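You operate a simulated robot arm through the tools that you are given. There is no shell and no other tool.

The job below is to be done with a simulated robot arm. You get a single attempt, and the scene is never put back.

## Task
Start the green tester up and flush its hoses.
Fine: loose coupler back on its stub on the dark block, red mushroom button out, main switch on, RESET, then FLUSH; the screen reads CLEAN.

It is judged by the outcome, as a careful person would: the job done as asked, and still so three seconds after it is handed in. It fails if anything else is knocked over, pushed out of place, dropped, spilled or broken.

## Robot
A 7-joint arm with a two-finger parallel gripper, fixed in place. Base frame: the origin is on the floor under the middle of its stand, x ahead of it, y to its left, z up. Units: cm, rad, N and s.
It reaches about 147.9 cm from its shoulder. Its first joint turns from -2.897 to 2.897 rad. Payload 4.4 kg.
The tool frame sits at the grasp point between the pads (the TCP): z along the fingers, y along the line on which they close. The tips reach 2.3 cm beyond it. Largest opening 9.4 cm; finger width 3.8, thickness 1; the body of the gripper, 5.4 by 9.6 cm, starts 3.9 cm behind the TCP.
Orientation is told as [roll, pitch, yaw] about the base's x, y, z axes, in that order, counted from this pose: with the fingers straight down and closing along the base's y, the tool's x points along the base's -x, its y along +y and its z along -z.

## Interface
- The arm moves only by the tool apply_moves. Its argument "increments" is a list of rows, each a list of 7 numbers: the turn, a rotation vector about the tool's x, y, z in rad, then the shift along the tool's x, y, z in cm, then the gripper command, from -1 (fully open) to 1 (shut), values between in proportion. In form: [[wx, wy, wz, x, y, z, fingers], ...]. A call has 1 to 20 rows; each row shifts and turns the commanded pose from where the row before left it, along the tool's axes as they then stand. Rows are played at 5 a second. More than 5 cm and 0.15 rad between two rows, or a gripper value outside its range, and nothing of the call is played. A pose out of reach is approached as far as the arm can. The call stops where the force on the tool passes 70 N (or 10 N more than at its start, if that is more) or the arm is blocked; 0.2 s more then pass. Each finger travels about 7.2 cm/s and halts on what it meets, pressing with about 24 N; the grip force reading is that of the motor and also rises with nothing between the fingers. The clock runs only during rows and for 0.2 s after the last one: add rows that do not move to give the fingers time. It gives the time, the measured TCP pose, the force on the tool (base axes), the opening and the grip force at its end, in the units of the frame above (readings bear some noise), with the torque about the TCP (base axes, N m) and any sound that the robot's microphone picked up.
- Cameras (640 x 400 px; columns grow to the right, rows downward): "scene" is fixed at [40.06, 49.95, 157.73]; the picture's right is [-0.63, -0.78, 0.00], its down [-0.48, 0.38, -0.79] and it looks along [0.62, -0.50, -0.61] (base axes); focal length 214 px, centre (320, 200). "wrist" rides on the gripper at [8.6, 1.6, -7.4] in the tool frame; the picture's right is [-0.18, 0.98, 0.00], its down [-0.58, -0.11, -0.81] and it looks along [-0.79, -0.15, 0.59] (tool axes); focal length 243 px, centre (320, 200). There is no depth. A picture from a camera that has moved, and an enlarged one, comes with that camera's place and axes in the base frame and with its lens.
- snapshot(camera): a new picture of that camera. It takes no simulated time.
- close_up(camera, box): a new picture of the part [left, top, right, bottom] of that camera's present view, enlarged. It takes no simulated time.
- job_done(): hands the job in; it is judged then, once.

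Places have to be worked out from the pictures, the camera data and where the tool is seen. Open the gripper and draw the arm clear of the work before you hand the job in, unless the task says otherwise.

The tools are called after "Call:" by a JSON object that holds its "op" and its "data". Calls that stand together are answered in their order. apply_moves: Moves the arm, as the interface text tells. Its arguments: {"type":"object","properties":{"increments":{"type":"array","items":{"type":"array","items":{"type":"number"}}}},"required":["increments"]} The other tools are called the same way: snapshot (camera) takes a picture; close_up (camera, box) takes an enlarged picture of a part of a camera's view; job_done () hands the job in.

At the start:

```text
clock: 0.0
ee_pos: [75.4, 25.59, 142.48]
orientation: [0.0, 0.0, 0.001]
contact_force: [0.1, -0.4, -0.4]
torque: [-0.02, 0.01, -0.04]
width: 9.38
grasp_force: 0.2
```

scene: 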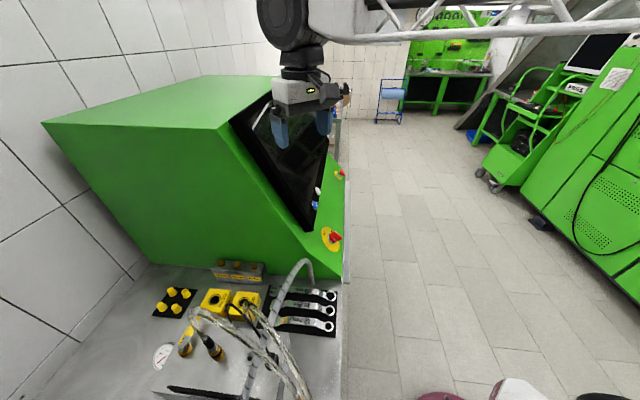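
wrist: 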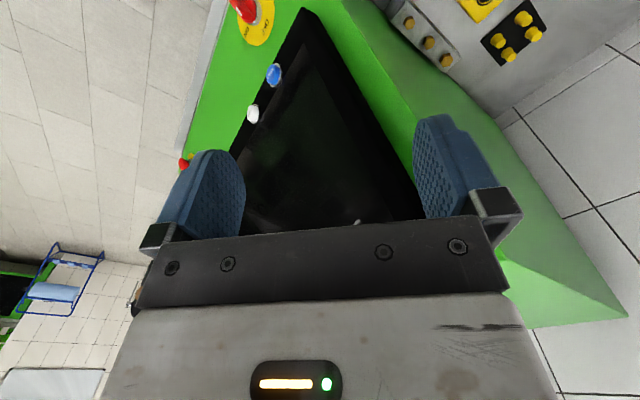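

The arm is above the tester's slanted screen. I'll begin with enlarged views of the bench top and the panel to find the parts.

Call:
{"op": "close_up", "data": {"camera": "scene", "box": [130, 240, 370, 400]}}

Call:
{"op": "close_up", "data": {"camera": "scene", "box": [220, 80, 380, 280]}}

Call:
{"op": "close_up", "data": {"camera": "wrist", "box": [160, 0, 480, 200]}}

```text
2.50 times, centred on (250, 320) of scene
camera zoom: at [40.06, 49.95, 157.73], right [-0.63, -0.78, 0.0], down [-0.48, 0.38, -0.79], along [0.62, -0.5, -0.61], focal length 536 px, centre (495, -100)
```

zoom: 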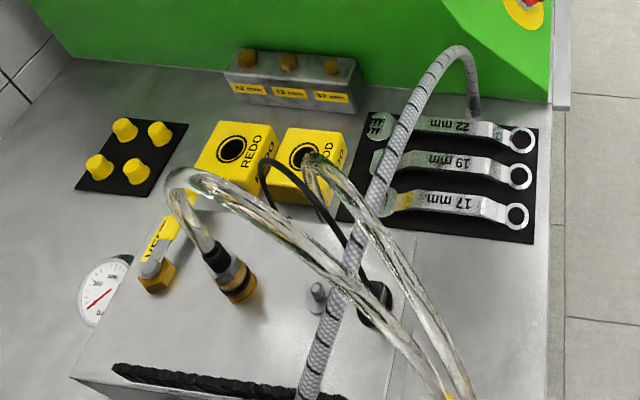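

```text
2.00 times, centred on (300, 180) of scene
camera zoom: at [40.06, 49.95, 157.73], right [-0.63, -0.78, 0.0], down [-0.48, 0.38, -0.79], along [0.62, -0.5, -0.61], focal length 429 px, centre (360, 240)
```

zoom: 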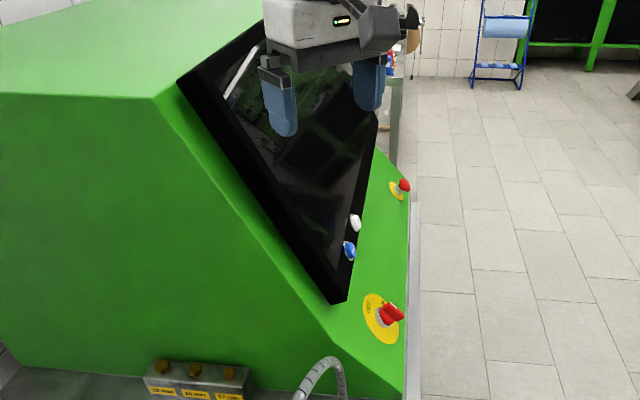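

```text
2.00 times, centred on (320, 100) of wrist
camera zoom: at [66.91, 27.23, 149.93], right [0.18, 0.98, 0.0], down [0.58, -0.11, 0.81], along [0.79, -0.15, -0.59], focal length 485 px, centre (320, 400)
```

zoom: 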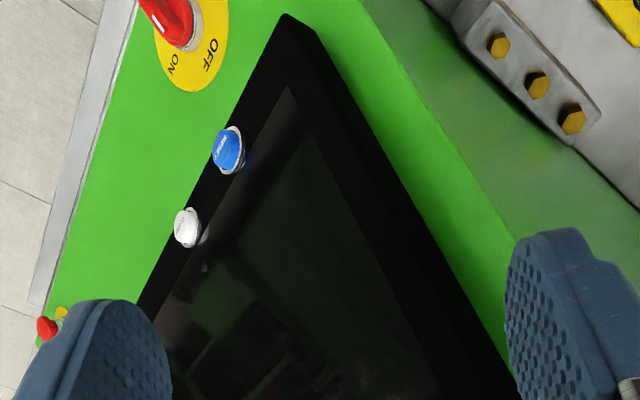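

The two views together put the tester at about 45° to the base: main switch near (81, 12, 96), blue button near (83, 17.6, 115), and the hose block on the bench at its +y side. I'll move the wrist camera over to see that bench area better.

Call:
{"op": "apply_moves", "data": {"increments": [[0, 0, 0, 1.9, 3.75, 1.0, -1], [0, 0, 0, 1.9, 3.75, 1.0, -1], [0, 0, 0, 1.9, 3.75, 1.0, -1], [0, 0, 0, 1.9, 3.75, 1.0, -1], [0, 0, 0, 1.9, 3.75, 1.0, -1], [0, 0, 0, 1.9, 3.75, 1.0, -1], [0, 0, 0, 1.9, 3.75, 1.0, -1], [0, 0, 0, 1.9, 3.75, 1.0, -1], [0, 0, 0, 0, 0, 0, -1]]}}

Call:
{"op": "snapshot", "data": {"camera": "wrist"}}

Call:
{"op": "snapshot", "data": {"camera": "scene"}}

```text
clock: 2.0
ee_pos: [60.1, 55.66, 134.34]
orientation: [0.0, 0.001, 0.001]
contact_force: [-0.2, 0.3, 0.3]
torque: [0.03, 0.03, 0.02]
width: 9.41
grasp_force: 0.0
```

```text
taken
camera wrist: at [51.61, 57.33, 141.89], right [0.18, 0.98, 0.0], down [0.58, -0.11, 0.81], along [0.79, -0.15, -0.59], focal length 243 px, centre (320, 200)
```

wrist: 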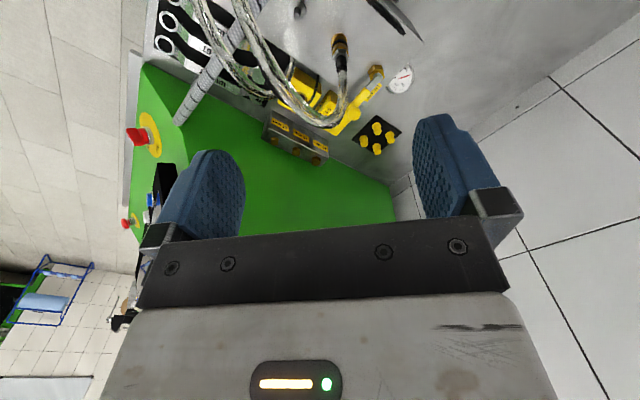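

```text
taken
```

scene: 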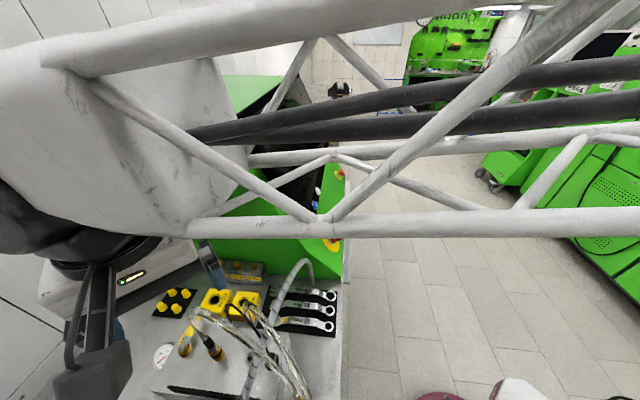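

The wrist camera looks too far forward from here. I'll tilt it to look more steeply down and shift it back a little to see the hose block.

Call:
{"op": "apply_moves", "data": {"increments": [[0, 0, 0, 2.5, 4, -0.5, -1], [0, 0, 0, 2.5, 4, -0.5, -1], [0, 0.15, 0, 0, 0, 0, -1], [0, 0.15, 0, 0, 0, 0, -1], [0, 0.15, 0, 0, 0, 0, -1], [0, 0.15, 0, 0, 0, 0, -1], [0, 0, 0, 0, 0, 0, -1]]}}

Call:
{"op": "snapshot", "data": {"camera": "wrist"}}

Call:
{"op": "close_up", "data": {"camera": "wrist", "box": [160, 0, 480, 200]}}

```text
clock: 3.6
ee_pos: [55.26, 63.62, 135.37]
orientation: [0.002, 0.6, 0.0]
contact_force: [-0.3, -0.3, 0.4]
torque: [-0.02, -0.04, -0.02]
width: 9.42
grasp_force: 0.1
```

```text
taken
camera wrist: at [52.47, 65.25, 146.49], right [0.15, 0.98, -0.1], down [0.94, -0.11, 0.34], along [0.32, -0.15, -0.94], focal length 243 px, centre (320, 200)
```

wrist: 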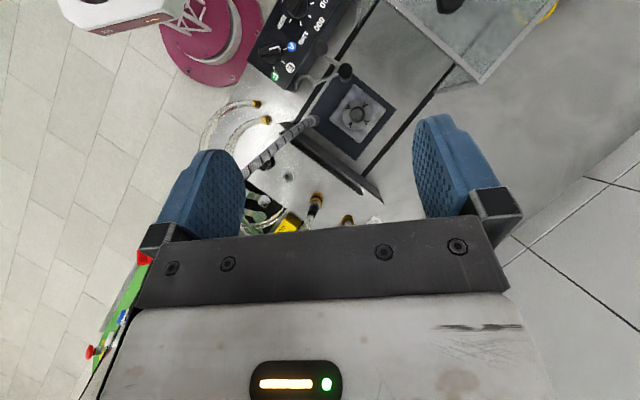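

```text
2.00 times, centred on (320, 100) of wrist
camera zoom: at [52.47, 65.25, 146.49], right [0.15, 0.98, -0.1], down [0.94, -0.11, 0.34], along [0.32, -0.15, -0.94], focal length 485 px, centre (320, 400)
```

zoom: 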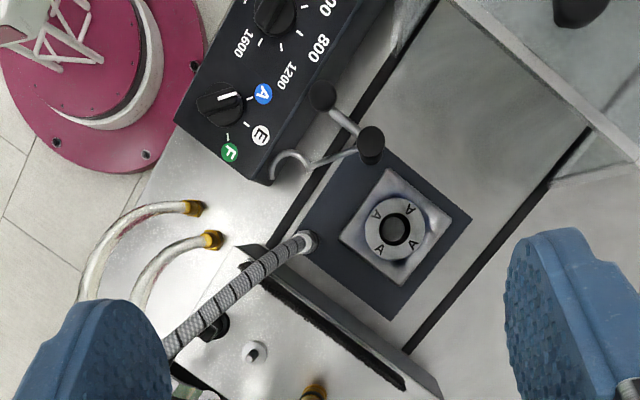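

The dark area by the coupler is hidden below the gripper body in this picture. I'll move the camera forward (+x) so the hose block falls between the fingers.

Call:
{"op": "apply_moves", "data": {"increments": [[0, 0, 0, -3.3, 0, -2.2, -1], [0, 0, 0, -3.3, 0, -2.2, -1], [0, 0, 0, -3.3, 0, -2.2, -1], [0, 0, 0, -3.3, 0, -2.2, -1], [0, 0, 0, -3.3, 0, -2.2, -1], [0, 0, 0, 0, 0, 0, -1]]}}

Call:
{"op": "snapshot", "data": {"camera": "wrist"}}

Call:
{"op": "close_up", "data": {"camera": "wrist", "box": [160, 0, 480, 200]}}

```text
clock: 5.0
ee_pos: [74.56, 63.27, 135.12]
orientation: [0.006, 0.595, 0.002]
contact_force: [-0.5, -0.6, 0.8]
torque: [-0.02, -0.04, -0.01]
width: 9.42
grasp_force: 0.0
out of reach, approached as far as the arm can: row 5
```

```text
taken
camera wrist: at [71.68, 64.86, 146.12], right [0.15, 0.98, -0.1], down [0.93, -0.11, 0.34], along [0.32, -0.14, -0.93], focal length 243 px, centre (320, 200)
```

wrist: 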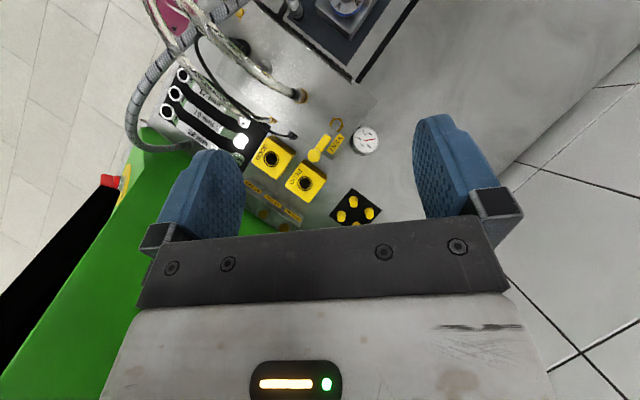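

```text
2.00 times, centred on (320, 100) of wrist
camera zoom: at [71.68, 64.86, 146.12], right [0.15, 0.98, -0.1], down [0.93, -0.11, 0.34], along [0.32, -0.14, -0.93], focal length 485 px, centre (320, 400)
```

zoom: 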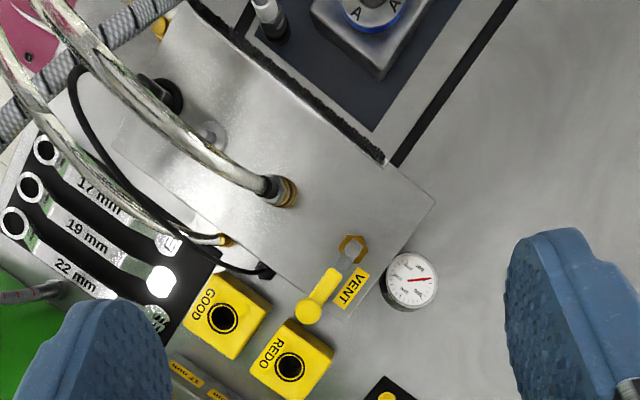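

This shows the VENT valve, GOOD/REDO boxes and hoses on a shiny plate. I'll enlarge several portions of both views to identify the loose coupler and the dark block.

Call:
{"op": "close_up", "data": {"camera": "wrist", "box": [200, 0, 400, 125]}}

Call:
{"op": "close_up", "data": {"camera": "wrist", "box": [120, 0, 280, 100]}}

Call:
{"op": "close_up", "data": {"camera": "scene", "box": [140, 260, 360, 400]}}

Call:
{"op": "close_up", "data": {"camera": "wrist", "box": [200, 80, 400, 205]}}

```text
3.20 times, centred on (300, 62) of wrist
camera zoom: at [71.68, 64.86, 146.12], right [0.15, 0.98, -0.1], down [0.93, -0.11, 0.34], along [0.32, -0.14, -0.93], focal length 776 px, centre (384, 640)
```

zoom: 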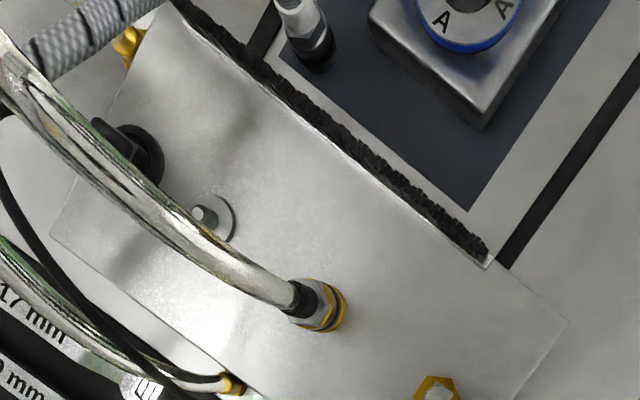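

```text
4.00 times, centred on (200, 50) of wrist
camera zoom: at [71.68, 64.86, 146.12], right [0.15, 0.98, -0.1], down [0.93, -0.11, 0.34], along [0.32, -0.14, -0.93], focal length 970 px, centre (800, 800)
```

zoom: 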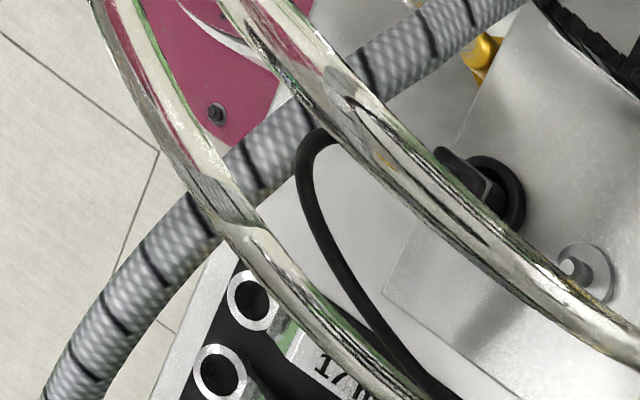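

```text
2.86 times, centred on (250, 330) of scene
camera zoom: at [40.06, 49.95, 157.73], right [-0.63, -0.78, 0.0], down [-0.48, 0.38, -0.79], along [0.62, -0.5, -0.61], focal length 613 px, centre (520, -171)
```

zoom: 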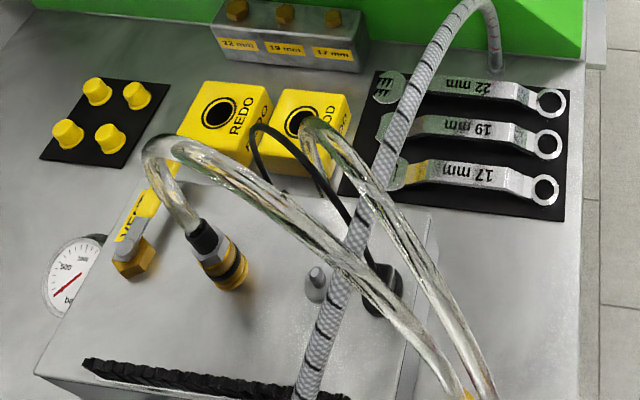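

```text
3.20 times, centred on (300, 142) of wrist
camera zoom: at [71.68, 64.86, 146.12], right [0.15, 0.98, -0.1], down [0.93, -0.11, 0.34], along [0.32, -0.14, -0.93], focal length 776 px, centre (384, 384)
```

zoom: 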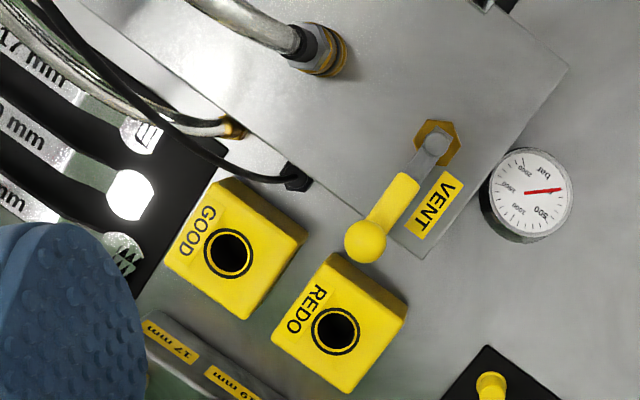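

Hose 1 ends in a coupler standing on the metal block at about (68, 57, 101). A bare stub stands at about (62, 52, 101), and hose 2's gold end lies near the GOOD box. I'll zoom in on that end, the gauge and the black fittings.

Call:
{"op": "close_up", "data": {"camera": "wrist", "box": [225, 95, 305, 145]}}

Call:
{"op": "close_up", "data": {"camera": "wrist", "box": [320, 100, 400, 150]}}

Call:
{"op": "close_up", "data": {"camera": "wrist", "box": [210, 20, 330, 95]}}

Call:
{"op": "close_up", "data": {"camera": "scene", "box": [220, 290, 300, 340]}}

```text
8.00 times, centred on (265, 120) of wrist
camera zoom: at [71.68, 64.86, 146.12], right [0.15, 0.98, -0.1], down [0.93, -0.11, 0.34], along [0.32, -0.14, -0.93], focal length 1941 px, centre (760, 840)
```

zoom: 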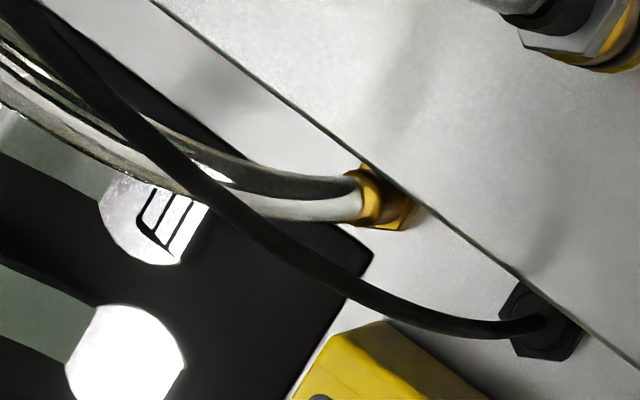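

```text
8.00 times, centred on (360, 125) of wrist
camera zoom: at [71.68, 64.86, 146.12], right [0.15, 0.98, -0.1], down [0.93, -0.11, 0.34], along [0.32, -0.14, -0.93], focal length 1941 px, centre (0, 800)
```

zoom: 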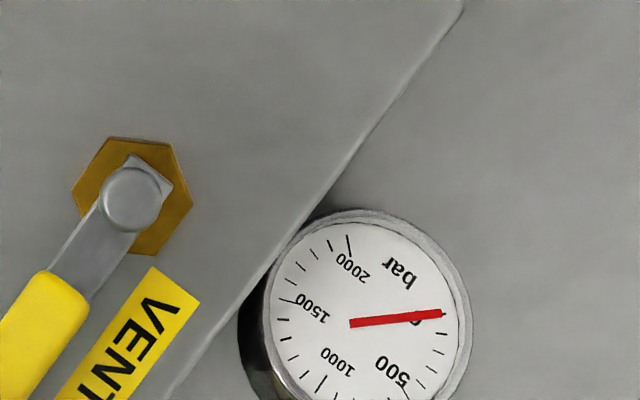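

```text
5.33 times, centred on (270, 58) of wrist
camera zoom: at [71.68, 64.86, 146.12], right [0.15, 0.98, -0.1], down [0.93, -0.11, 0.34], along [0.32, -0.14, -0.93], focal length 1294 px, centre (587, 960)
```

zoom: 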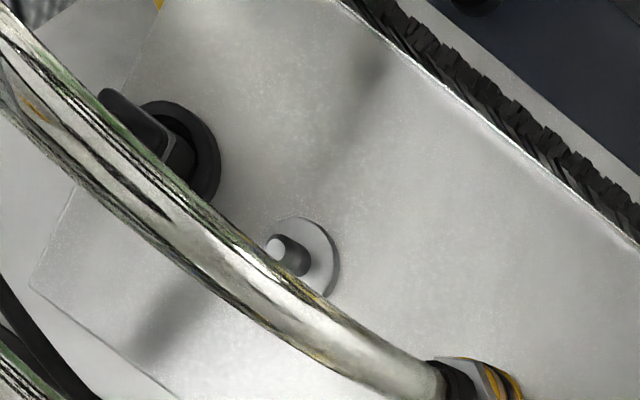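

```text
8.00 times, centred on (260, 315) of scene
camera zoom: at [40.06, 49.95, 157.73], right [-0.63, -0.78, 0.0], down [-0.48, 0.38, -0.79], along [0.62, -0.5, -0.61], focal length 1716 px, centre (800, -720)
```

zoom: 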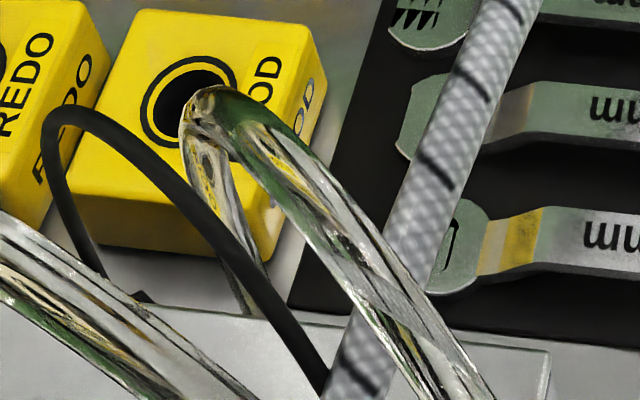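

The gauge reads 0 bar, and hose 2 and the black cable both look plugged in, so hose 1's coupler is probably the loose one. I'll move back and look closely at the stub, the coupler and the other dark parts before deciding.

Call:
{"op": "apply_moves", "data": {"increments": [[0, 0, 0, 3.3, -1, 2.2, -1], [0, 0, 0, 3.3, -1, 2.2, -1], [0, 0, 0, 3.3, -1, 2.2, -1], [0, 0, 0, 0, 0, 0, -1]]}}

Call:
{"op": "snapshot", "data": {"camera": "wrist"}}

Call:
{"op": "close_up", "data": {"camera": "wrist", "box": [240, 100, 400, 200]}}

Call:
{"op": "close_up", "data": {"camera": "wrist", "box": [240, 0, 400, 100]}}

```text
clock: 6.0
ee_pos: [62.69, 60.34, 134.72]
orientation: [0.001, 0.601, -0.001]
contact_force: [-0.4, 0.5, 0.2]
torque: [0.02, 0.07, 0.02]
width: 9.4
grasp_force: 0.0
```

```text
taken
camera wrist: at [59.95, 61.93, 145.77], right [0.15, 0.98, -0.1], down [0.94, -0.11, 0.34], along [0.32, -0.15, -0.94], focal length 243 px, centre (320, 200)
```

wrist: 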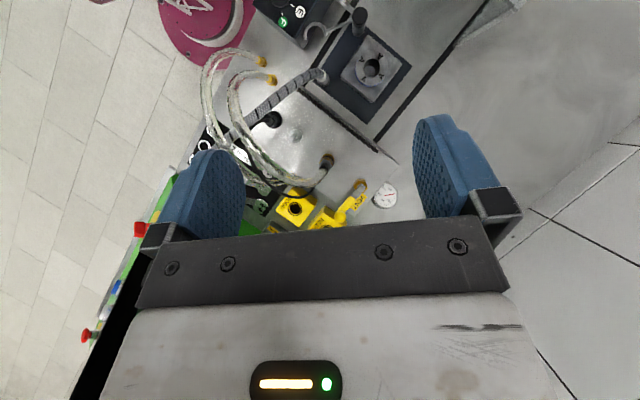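

```text
4.00 times, centred on (320, 150) of wrist
camera zoom: at [59.95, 61.93, 145.77], right [0.15, 0.98, -0.1], down [0.94, -0.11, 0.34], along [0.32, -0.15, -0.94], focal length 970 px, centre (320, 400)
```

zoom: 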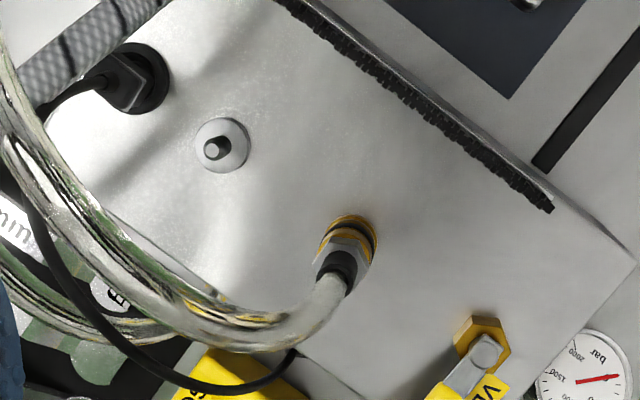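

```text
4.00 times, centred on (320, 50) of wrist
camera zoom: at [59.95, 61.93, 145.77], right [0.15, 0.98, -0.1], down [0.94, -0.11, 0.34], along [0.32, -0.15, -0.94], focal length 970 px, centre (320, 800)
```

zoom: 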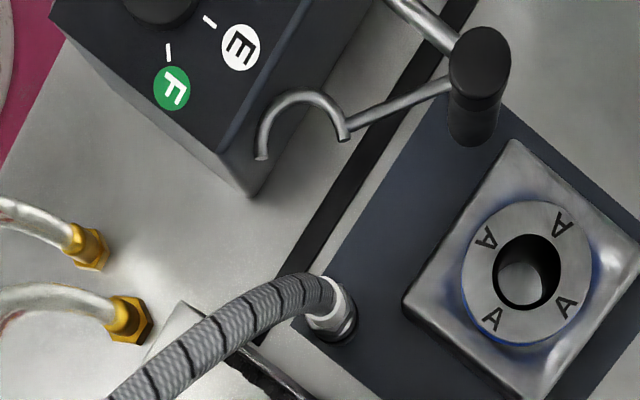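

I'll zoom the fixed camera in on the coupler and the stub to pin down their shape and height.

Call:
{"op": "close_up", "data": {"camera": "scene", "box": [180, 310, 260, 360]}}

Call:
{"op": "close_up", "data": {"camera": "scene", "box": [220, 330, 300, 380]}}

Call:
{"op": "close_up", "data": {"camera": "wrist", "box": [270, 120, 350, 170]}}

Call:
{"op": "close_up", "data": {"camera": "scene", "box": [140, 340, 300, 400]}}

```text
8.00 times, centred on (220, 335) of scene
camera zoom: at [40.06, 49.95, 157.73], right [-0.63, -0.78, 0.0], down [-0.48, 0.38, -0.79], along [0.62, -0.5, -0.61], focal length 1716 px, centre (1120, -880)
```

zoom: 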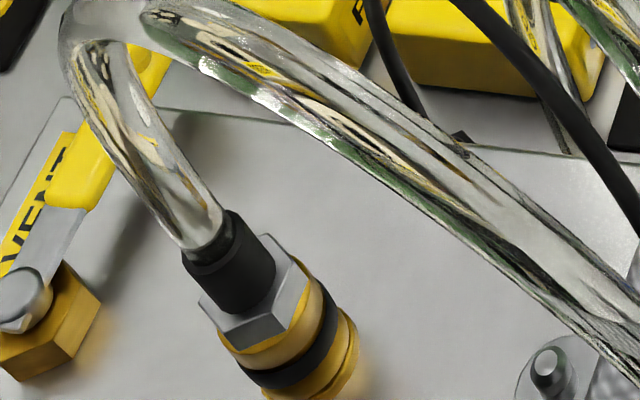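

```text
8.00 times, centred on (260, 355) of scene
camera zoom: at [40.06, 49.95, 157.73], right [-0.63, -0.78, 0.0], down [-0.48, 0.38, -0.79], along [0.62, -0.5, -0.61], focal length 1716 px, centre (800, -1040)
```

zoom: 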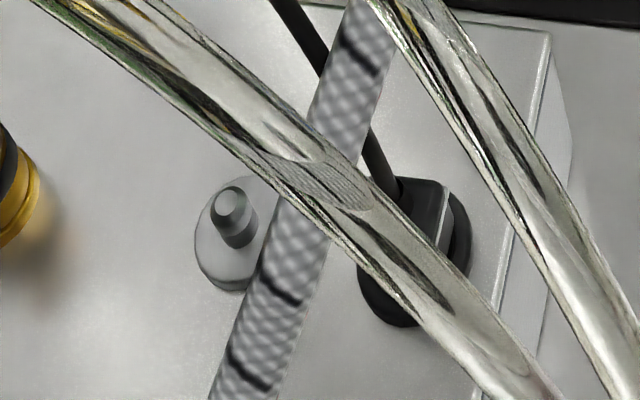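

```text
8.00 times, centred on (310, 145) of wrist
camera zoom: at [59.95, 61.93, 145.77], right [0.15, 0.98, -0.1], down [0.94, -0.11, 0.34], along [0.32, -0.15, -0.94], focal length 1941 px, centre (400, 640)
```

zoom: 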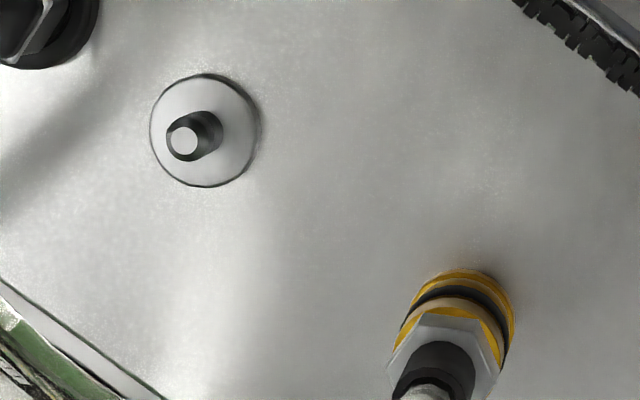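

```text
4.00 times, centred on (220, 370) of scene
camera zoom: at [40.06, 49.95, 157.73], right [-0.63, -0.78, 0.0], down [-0.48, 0.38, -0.79], along [0.62, -0.5, -0.61], focal length 858 px, centre (720, -480)
```

zoom: 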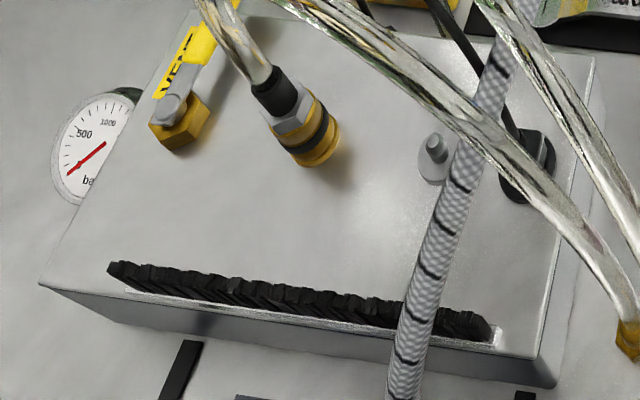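

Coupler 1 stands upright on the steel block and the bare nipple is beside it. Before settling on that, I'll check the dark dial box and the navy plate nearer to the robot for another stub or loose coupler.

Call:
{"op": "apply_moves", "data": {"increments": [[0, 0, 0, 3.3, 0.5, 2.26, -1], [0, 0, 0, 3.3, 0.5, 2.26, -1], [0, 0, 0, 3.3, 0.5, 2.26, -1], [0, 0, 0, 3.3, 0.5, 2.26, -1], [0, 0, 0, 3.3, 0.5, 2.26, -1], [0, 0, 0, 0, 0, 0, -1]]}}

Call:
{"op": "snapshot", "data": {"camera": "wrist"}}

Call:
{"op": "close_up", "data": {"camera": "wrist", "box": [220, 60, 420, 185]}}

Call:
{"op": "snapshot", "data": {"camera": "scene"}}

```text
clock: 7.4
ee_pos: [42.77, 62.73, 134.82]
orientation: [-0.001, 0.598, -0.002]
contact_force: [0.0, 0.6, 0.0]
torque: [0.01, 0.03, -0.03]
width: 9.41
grasp_force: 0.1
```

```text
taken
camera wrist: at [39.95, 64.37, 145.87], right [0.15, 0.98, -0.1], down [0.93, -0.11, 0.34], along [0.32, -0.15, -0.94], focal length 243 px, centre (320, 200)
```

wrist: 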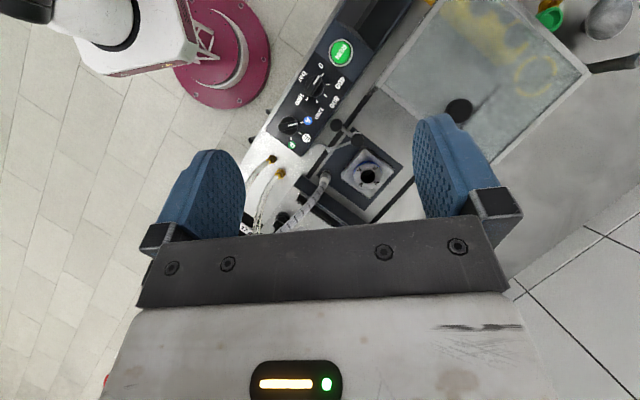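

```text
3.20 times, centred on (320, 122) of wrist
camera zoom: at [39.95, 64.37, 145.87], right [0.15, 0.98, -0.1], down [0.93, -0.11, 0.34], along [0.32, -0.15, -0.94], focal length 776 px, centre (320, 448)
```

zoom: 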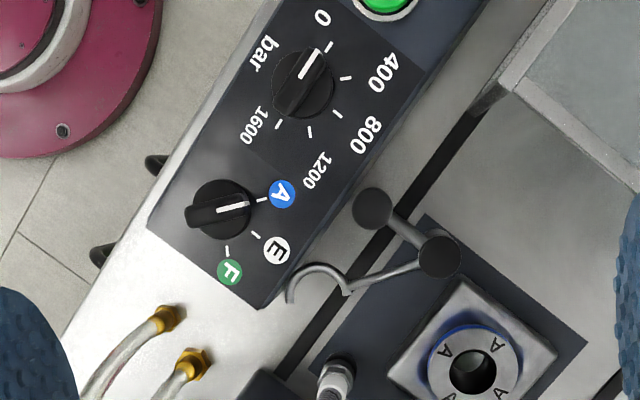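

```text
taken
```

scene: 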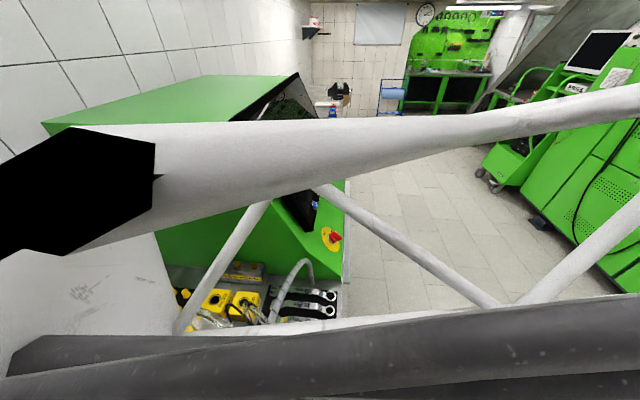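

There is a control box with dials (0–1600 bar, A/E/F) and a navy clamp block with the braided conduit's end on it. I'll zoom on the conduit end and the navy block.

Call:
{"op": "close_up", "data": {"camera": "wrist", "box": [280, 150, 360, 200]}}

Call:
{"op": "close_up", "data": {"camera": "wrist", "box": [320, 110, 420, 175]}}

Call:
{"op": "close_up", "data": {"camera": "wrist", "box": [240, 0, 640, 130]}}

Call:
{"op": "close_up", "data": {"camera": "wrist", "box": [230, 190, 330, 240]}}

```text
8.00 times, centred on (320, 175) of wrist
camera zoom: at [39.95, 64.37, 145.87], right [0.15, 0.98, -0.1], down [0.93, -0.11, 0.34], along [0.32, -0.15, -0.94], focal length 1941 px, centre (320, 400)
```

zoom: 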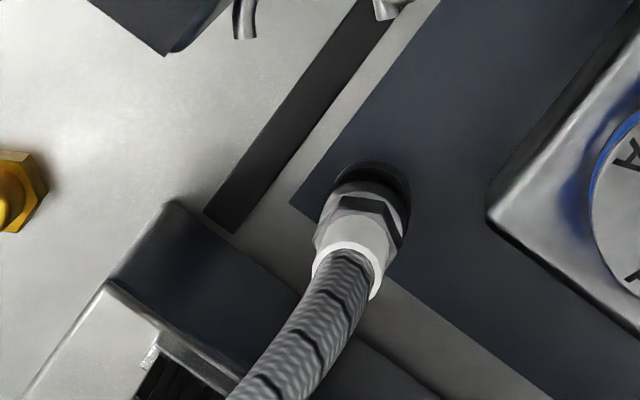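

```text
6.15 times, centred on (370, 142) of wrist
camera zoom: at [39.95, 64.37, 145.87], right [0.15, 0.98, -0.1], down [0.93, -0.11, 0.34], along [0.32, -0.15, -0.94], focal length 1493 px, centre (12, 554)
```

zoom: 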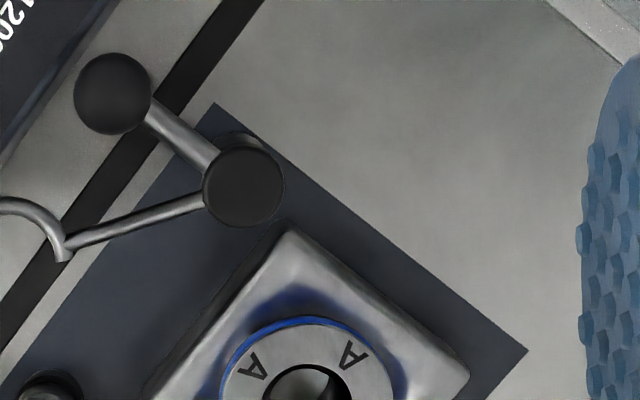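

```text
1.60 times, centred on (440, 65) of wrist
camera zoom: at [39.95, 64.37, 145.87], right [0.15, 0.98, -0.1], down [0.93, -0.11, 0.34], along [0.32, -0.15, -0.94], focal length 388 px, centre (128, 416)
```

zoom: 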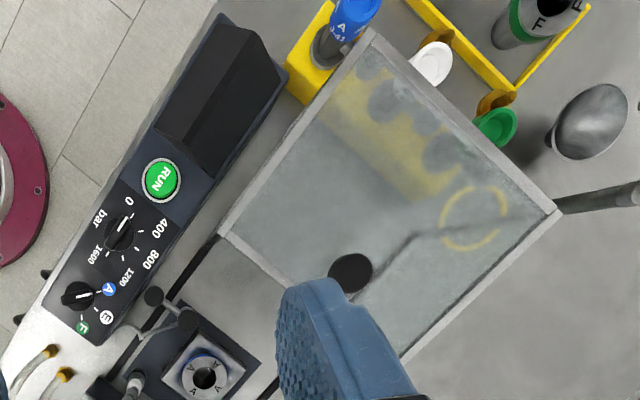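

```text
6.40 times, centred on (280, 215) of wrist
camera zoom: at [39.95, 64.37, 145.87], right [0.15, 0.98, -0.1], down [0.93, -0.11, 0.34], along [0.32, -0.15, -0.94], focal length 1553 px, centre (576, 104)
```

zoom: 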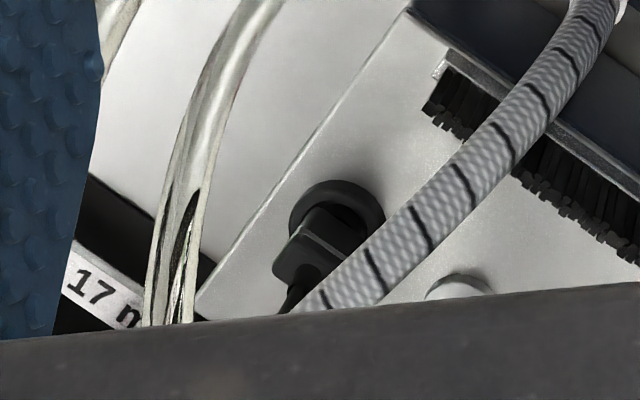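

The block's sides are dark navy, so it is the dark block. The bare nipple at about (62.5, 52.3) is the stub, and hose 1's 10 cm upright coupler at about (67.7, 57.4) is the loose one. The hose arcs off toward −y, so I want a near-horizontal grasp from the +y side. I'll first straighten the tool and yaw it up here at a safe height.

Call:
{"op": "apply_moves", "data": {"increments": [[0, -0.15, 0, 0, 0, 0, -1], [0, -0.15, 0, 0, 0, 0, -1], [0, -0.15, 0, 0, 0, 0, -1], [0, -0.15, 0, 0, 0, 0, -1], [0, 0, -0.15, 0, 0, 0, -1], [0, 0, -0.15, 0, 0, 0, -1], [0, 0, -0.15, 0, 0, 0, -1], [0, 0, -0.15, 0, 0, 0, -1], [0, 0, -0.15, 0, 0, 0, -1], [0, 0, -0.15, 0, 0, 0, -1], [0, 0, -0.15, 0, 0, 0, -1], [0, 0, -0.15, 0, 0, 0, -1], [0, 0, -0.15, 0, 0, 0, -1], [0, 0, -0.15, 0, 0, 0, -1], [0, 0, -0.15, 0, 0, 0, -1], [0, 0, -0.15, 0, 0, 0, -1], [0, 0, 0, 0, 0, 0, -1]]}}

Call:
{"op": "snapshot", "data": {"camera": "scene"}}

Call:
{"op": "snapshot", "data": {"camera": "wrist"}}

```text
clock: 11.0
ee_pos: [42.88, 62.81, 134.75]
orientation: [0.0, 0.0, 1.801]
contact_force: [-0.3, -0.2, 0.5]
torque: [0.0, -0.01, 0.02]
width: 9.39
grasp_force: 0.1
```

```text
taken
```

scene: 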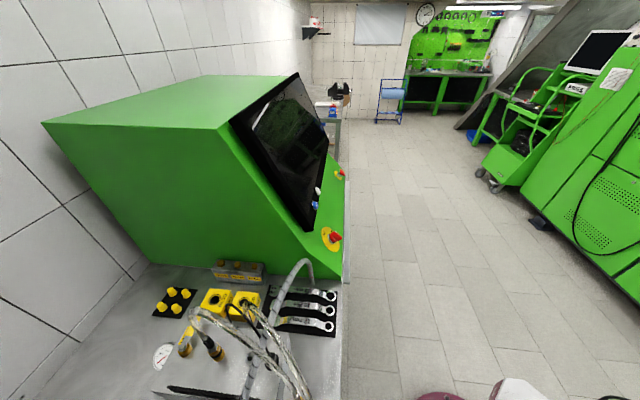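

```text
taken
camera wrist: at [43.32, 54.04, 142.27], right [-1.0, -0.04, 0.0], down [-0.03, 0.59, 0.81], along [-0.04, 0.81, -0.59], focal length 243 px, centre (320, 200)
```

wrist: 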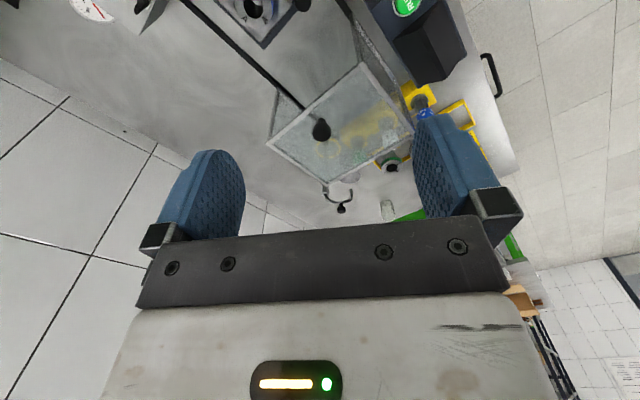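

The yaw of 1.80 rad is reachable. A transparent hood stands at the +y end of the bench, with its knob near (42, 78, 111), so I must stay clear of it. Next I tilt the fingers by 1.2 rad toward −y and check that it stays feasible.

Call:
{"op": "apply_moves", "data": {"increments": [[0, 0.15, 0, 0, 0, 0, -1], [0, 0.15, 0, 0, 0, 0, -1], [0, 0.15, 0, 0, 0, 0, -1], [0, 0.15, 0, 0, 0, 0, -1], [0, 0.15, 0, 0, 0, 0, -1], [0, 0.15, 0, 0, 0, 0, -1], [0, 0.15, 0, 0, 0, 0, -1], [0, 0.15, 0, 0, 0, 0, -1], [0, 0, 0, 0, 0, 0, -1]]}}

Call:
{"op": "snapshot", "data": {"camera": "wrist"}}

Call:
{"op": "snapshot", "data": {"camera": "scene"}}

```text
clock: 13.0
ee_pos: [42.02, 61.02, 129.25]
orientation: [-0.001, 1.001, 1.797]
contact_force: [0.0, -0.1, 0.4]
torque: [0.0, 0.02, 0.02]
width: 9.41
grasp_force: 0.1
out of reach, approached as far as the arm can: row 6, 7, 8
```

```text
taken
camera wrist: at [40.2, 62.17, 140.66], right [-0.98, -0.13, -0.16], down [-0.12, 0.99, -0.05], along [0.16, -0.03, -0.99], focal length 243 px, centre (320, 200)
```

wrist: 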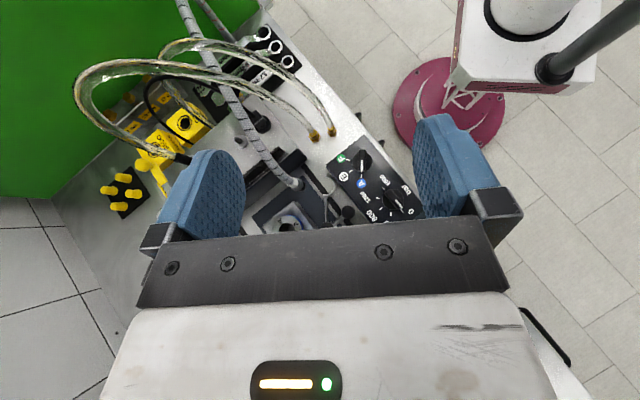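

```text
taken
```

scene: 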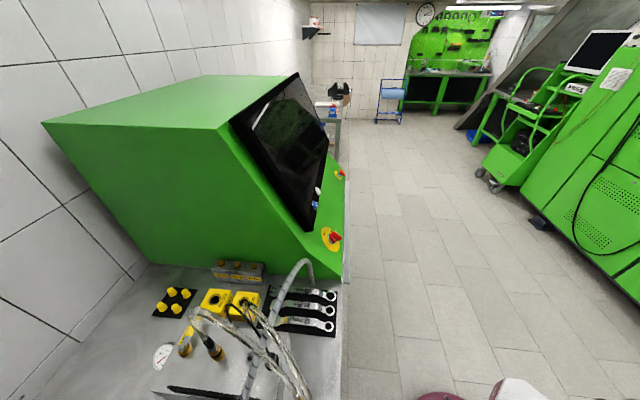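

The tilt stopped at about 1.0 rad at this spot because of a joint limit. I'll ease it back and move toward the block, still high, to see whether more tilt is available there.

Call:
{"op": "apply_moves", "data": {"increments": [[0, -0.15, 0, 0, 0, 0, -1], [0, -0.15, 0, 0, 0, 0, -1], [0, 0, 0, 0, 0, 0, -1]]}}

```text
clock: 13.8
ee_pos: [42.02, 60.98, 129.18]
orientation: [0.001, 0.699, 1.8]
contact_force: [-0.3, -0.7, 0.2]
torque: [0.0, 0.03, -0.03]
width: 9.4
grasp_force: 0.0
```

The commanded pose re-anchors to the actual pose, which helps. Now I'll move toward (64, 69, 129) and try the tilt again there.

Call:
{"op": "apply_moves", "data": {"increments": [[0, 0, 0, -0.355, -3.875, -0.297, -1], [0, 0, 0, -0.355, -3.875, -0.297, -1], [0, 0, 0, -0.355, -3.875, -0.297, -1], [0, 0, 0, -0.355, -3.875, -0.297, -1], [0, 0, 0, -0.355, -3.875, -0.297, -1], [0, 0, 0, -0.355, -3.875, -0.297, -1], [0, 0.15, 0, 0, 0, 0, -1], [0, 0.15, 0, 0, 0, 0, -1], [0, 0.15, 0, 0, 0, 0, -1], [0, 0, 0, 0, 0, 0, -1]]}}

Call:
{"op": "snapshot", "data": {"camera": "wrist"}}

Call:
{"op": "snapshot", "data": {"camera": "scene"}}

```text
clock: 16.0
ee_pos: [63.06, 67.4, 126.83]
orientation: [-0.003, 1.049, 1.796]
contact_force: [0.0, 0.3, 0.2]
torque: [-0.02, 0.02, 0.01]
width: 9.41
grasp_force: 0.0
out of reach, approached as far as the arm can: row 8, 9
```

```text
taken
camera wrist: at [61.07, 69.18, 138.09], right [-0.98, -0.13, -0.16], down [-0.12, 0.99, -0.1], along [0.17, -0.08, -0.98], focal length 243 px, centre (320, 200)
```

wrist: 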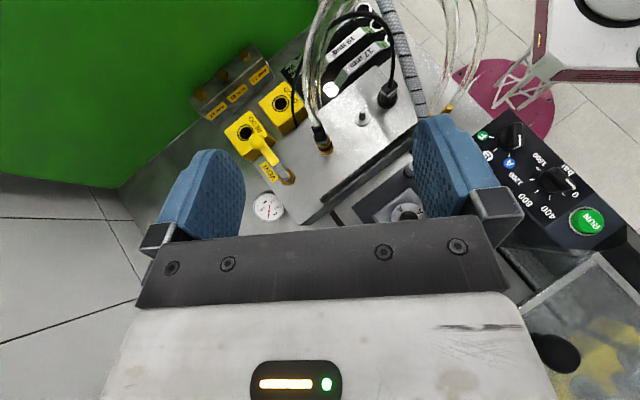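

```text
taken
```

scene: 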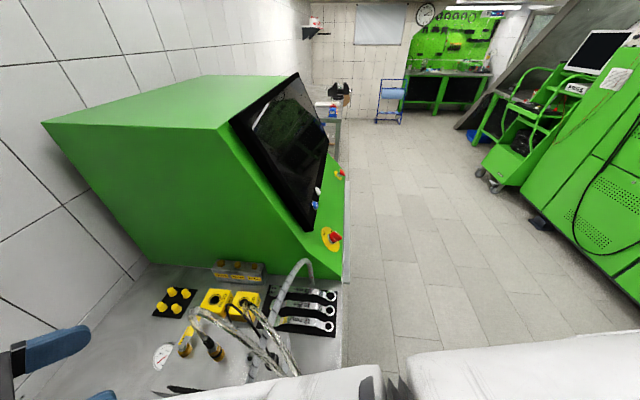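

At this spot the tilt reaches 1.05 rad (60°), which is enough. The coupler and bare stub are in view, so I'll zoom to measure them and see the hose's lean.

Call:
{"op": "close_up", "data": {"camera": "wrist", "box": [280, 80, 420, 168]}}

Call:
{"op": "close_up", "data": {"camera": "wrist", "box": [290, 0, 440, 95]}}

Call:
{"op": "close_up", "data": {"camera": "wrist", "box": [240, 100, 400, 200]}}

```text
4.55 times, centred on (350, 124) of wrist
camera zoom: at [61.07, 69.18, 138.09], right [-0.98, -0.13, -0.16], down [-0.12, 0.99, -0.1], along [0.17, -0.08, -0.98], focal length 1103 px, centre (184, 546)
```

zoom: 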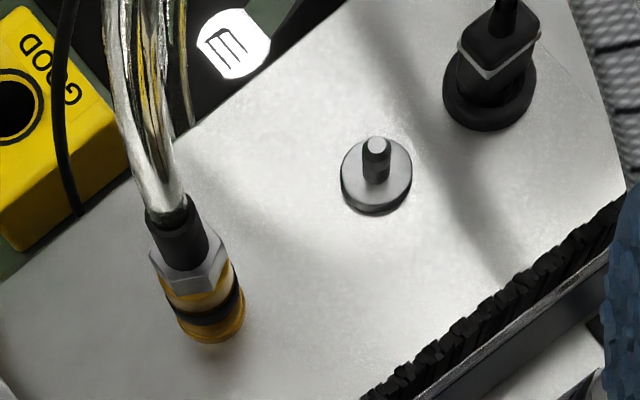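

```text
4.21 times, centred on (365, 48) of wrist
camera zoom: at [61.07, 69.18, 138.09], right [-0.98, -0.13, -0.16], down [-0.12, 0.99, -0.1], along [0.17, -0.08, -0.98], focal length 1022 px, centre (130, 842)
```

zoom: 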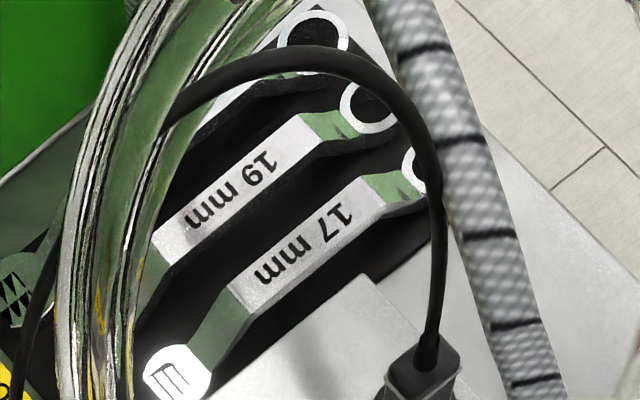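

```text
4.00 times, centred on (320, 150) of wrist
camera zoom: at [61.07, 69.18, 138.09], right [-0.98, -0.13, -0.16], down [-0.12, 0.99, -0.1], along [0.17, -0.08, -0.98], focal length 970 px, centre (320, 400)
```

zoom: 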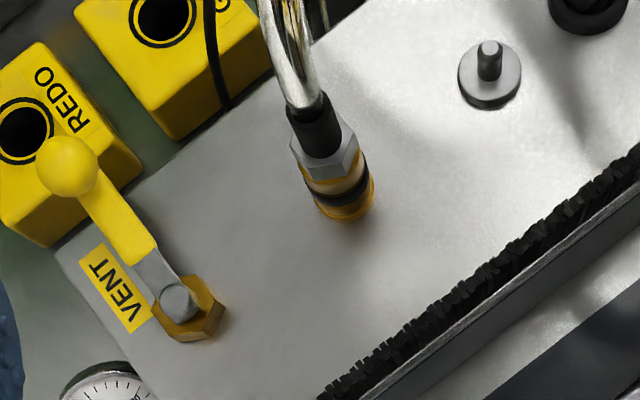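

Triangulating three views puts the stub at (62.5, 52.1) with its flange top at z 100. The coupler axis is vertical at (67.95, 57.3), z 99.7 to 108.5. I'll descend part way, with the fingers partly closed to about 6 cm, and check reach and forces.

Call:
{"op": "apply_moves", "data": {"increments": [[0, 0, 0, -2.73, -1.12, 1.27, -0.28], [0, 0, 0, -2.73, -1.12, 1.27, -0.28], [0, 0, 0, -2.73, -1.12, 1.27, -0.28], [0, 0, 0, 0, 0, 0, -0.28]]}}

Call:
{"op": "snapshot", "data": {"camera": "wrist"}}

Call:
{"op": "snapshot", "data": {"camera": "scene"}}

```text
clock: 17.0
ee_pos: [66.18, 68.86, 117.88]
orientation: [-0.001, 1.049, 1.799]
contact_force: [-0.7, 0.7, 0.9]
torque: [-0.02, -0.01, -0.01]
width: 6.02
grasp_force: 0.1
```

```text
taken
camera wrist: at [64.24, 70.73, 129.1], right [-0.98, -0.13, -0.16], down [-0.12, 0.99, -0.1], along [0.17, -0.08, -0.98], focal length 243 px, centre (320, 200)
```

wrist: 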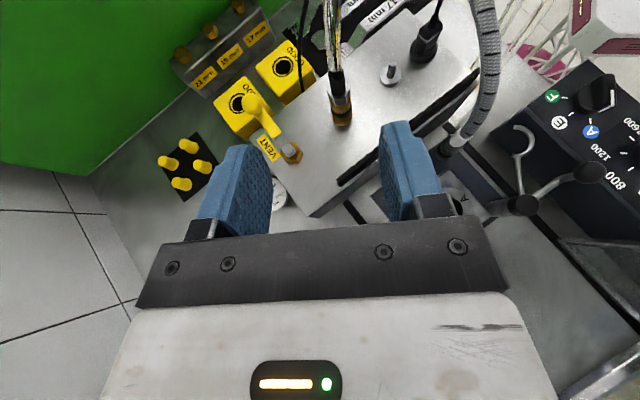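

```text
taken
```

scene: 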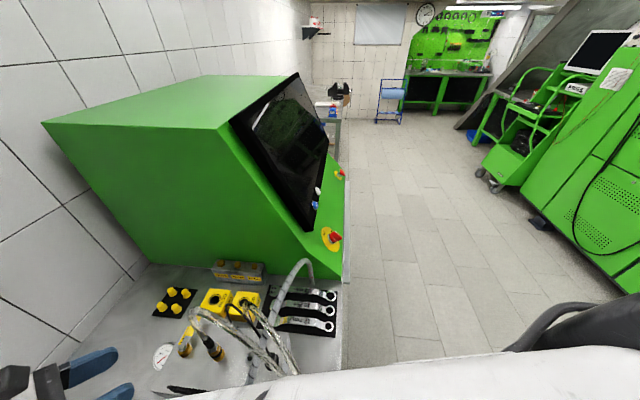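

Reach is fine at this height. I'll zoom on the coupler for a refined fix before the final approach.

Call:
{"op": "close_up", "data": {"camera": "wrist", "box": [280, 30, 420, 130]}}

Call:
{"op": "close_up", "data": {"camera": "scene", "box": [0, 280, 200, 400]}}

```text
4.00 times, centred on (350, 80) of wrist
camera zoom: at [64.24, 70.73, 129.1], right [-0.98, -0.13, -0.16], down [-0.12, 0.99, -0.1], along [0.17, -0.08, -0.98], focal length 970 px, centre (200, 680)
```

zoom: 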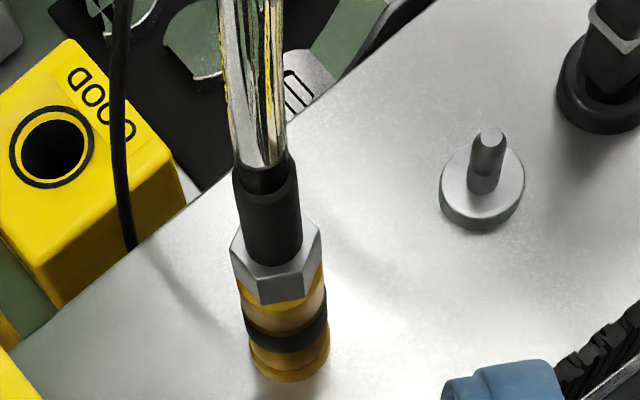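

```text
3.20 times, centred on (100, 340) of scene
camera zoom: at [40.06, 49.95, 157.73], right [-0.63, -0.78, 0.0], down [-0.48, 0.38, -0.79], along [0.62, -0.5, -0.61], focal length 686 px, centre (1024, -248)
```

zoom: 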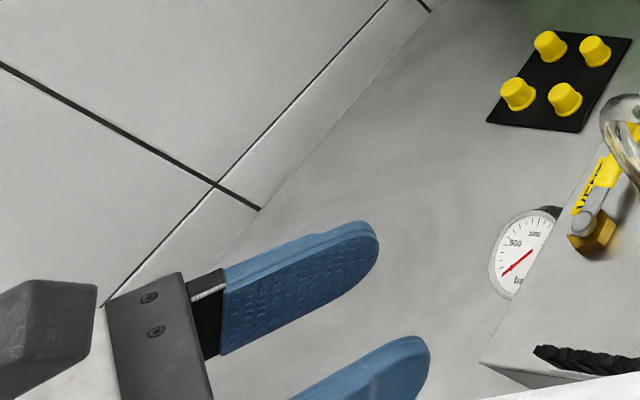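

The fix agrees: coupler axis (67.95, 57.3), about 2.6 cm in diameter, and nipple tip at z ≈ 102.3. I'll move to a pre-grasp point 8 cm back along the approach axis.

Call:
{"op": "apply_moves", "data": {"increments": [[0, 0, 0, -2.02, 0.297, 2.97, -0.28], [0, 0, 0, -2.02, 0.297, 2.97, -0.28], [0, 0, 0, -2.02, 0.297, 2.97, -0.28], [0, 0, 0, 0, 0, 0, -0.28]]}}

Call:
{"op": "snapshot", "data": {"camera": "wrist"}}

Call:
{"op": "close_up", "data": {"camera": "scene", "box": [80, 250, 320, 400]}}

```text
clock: 18.0
ee_pos: [66.31, 64.15, 108.02]
orientation: [0.0, 1.048, 1.798]
contact_force: [-0.1, -0.3, 0.1]
torque: [0.0, 0.0, -0.01]
width: 6.04
grasp_force: 0.0
```

```text
taken
camera wrist: at [64.42, 65.86, 119.34], right [-0.98, -0.13, -0.16], down [-0.12, 0.99, -0.1], along [0.17, -0.08, -0.98], focal length 243 px, centre (320, 200)
```

wrist: 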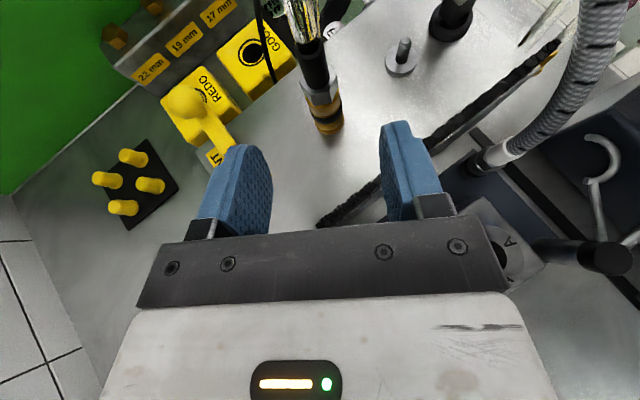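

```text
2.67 times, centred on (200, 325) of scene
camera zoom: at [40.06, 49.95, 157.73], right [-0.63, -0.78, 0.0], down [-0.48, 0.38, -0.79], along [0.62, -0.5, -0.61], focal length 572 px, centre (640, -133)
```

zoom: 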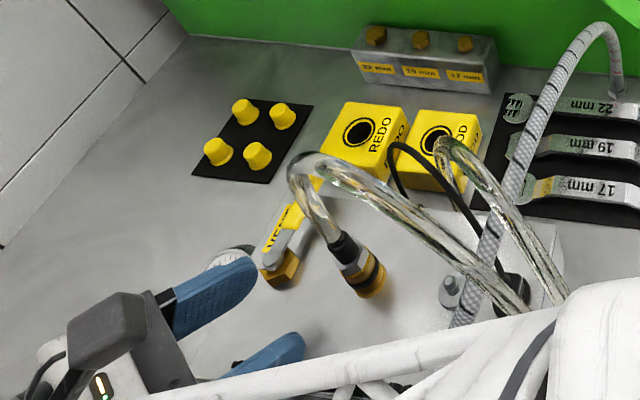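

The path looks clear, but the wrist camera housing could come close to the upright hose. I'll test whether more tilt is available at this height to gain clearance.

Call:
{"op": "apply_moves", "data": {"increments": [[0, 0.1, 0, 0, 0, 0, -0.28], [0, 0.1, 0, 0, 0, 0, -0.28], [0, 0, 0, 0, 0, 0, -0.28]]}}

```text
clock: 18.8
ee_pos: [66.55, 64.18, 108.18]
orientation: [-0.002, 1.25, 1.796]
contact_force: [-0.4, -0.7, 1.0]
torque: [-0.02, 0.01, -0.03]
width: 6.03
grasp_force: 0.1
```

Tilt 1.25 rad is available here, which gives good clearance. Next I'll lower slightly and advance so the pads straddle the gold body at z ≈ 103.6, with the coupler about 1 cm in front of the TCP.

Call:
{"op": "apply_moves", "data": {"increments": [[0, 0, 0, -2.14, 0.175, 0, -0.06], [0, 0, 0, 0, 0, 1.8, -0.06], [0, 0, 0, 0, 0, 1.8, -0.06], [0, 0, 0, 0, 0, 1.8, -0.06], [0, 0, 0, 0, 0, 1.7, -0.06], [0, 0, 0, 0, 0, 0, -0.06]]}}

Call:
{"op": "snapshot", "data": {"camera": "wrist"}}

Call:
{"op": "close_up", "data": {"camera": "scene", "box": [120, 270, 280, 390]}}

```text
clock: 20.2
ee_pos: [67.64, 58.11, 103.76]
orientation: [-0.002, 1.249, 1.797]
contact_force: [-0.4, 0.6, 0.1]
torque: [0.01, 0.02, -0.02]
width: 4.99
grasp_force: 0.2
```

```text
taken
camera wrist: at [65.13, 62.08, 114.44], right [-0.97, -0.17, -0.18], down [-0.11, 0.95, -0.3], along [0.22, -0.27, -0.94], focal length 243 px, centre (320, 200)
```

wrist: 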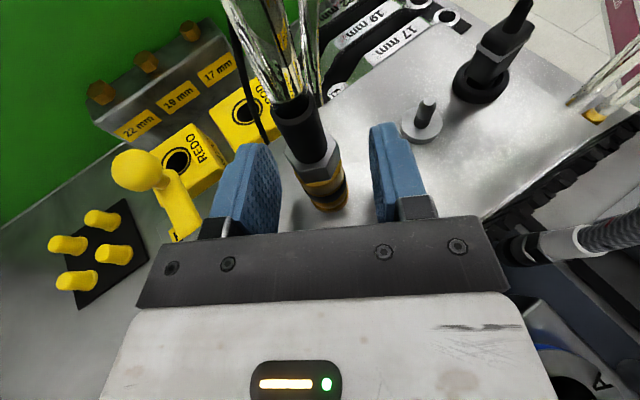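

```text
3.33 times, centred on (200, 330) of scene
camera zoom: at [40.06, 49.95, 157.73], right [-0.63, -0.78, 0.0], down [-0.48, 0.38, -0.79], along [0.62, -0.5, -0.61], focal length 715 px, centre (720, -233)
```

zoom: 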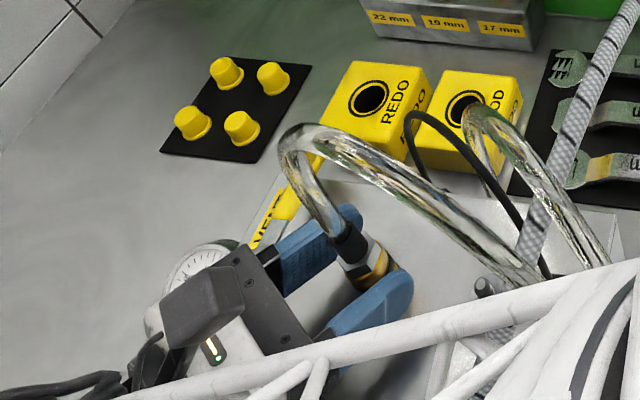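

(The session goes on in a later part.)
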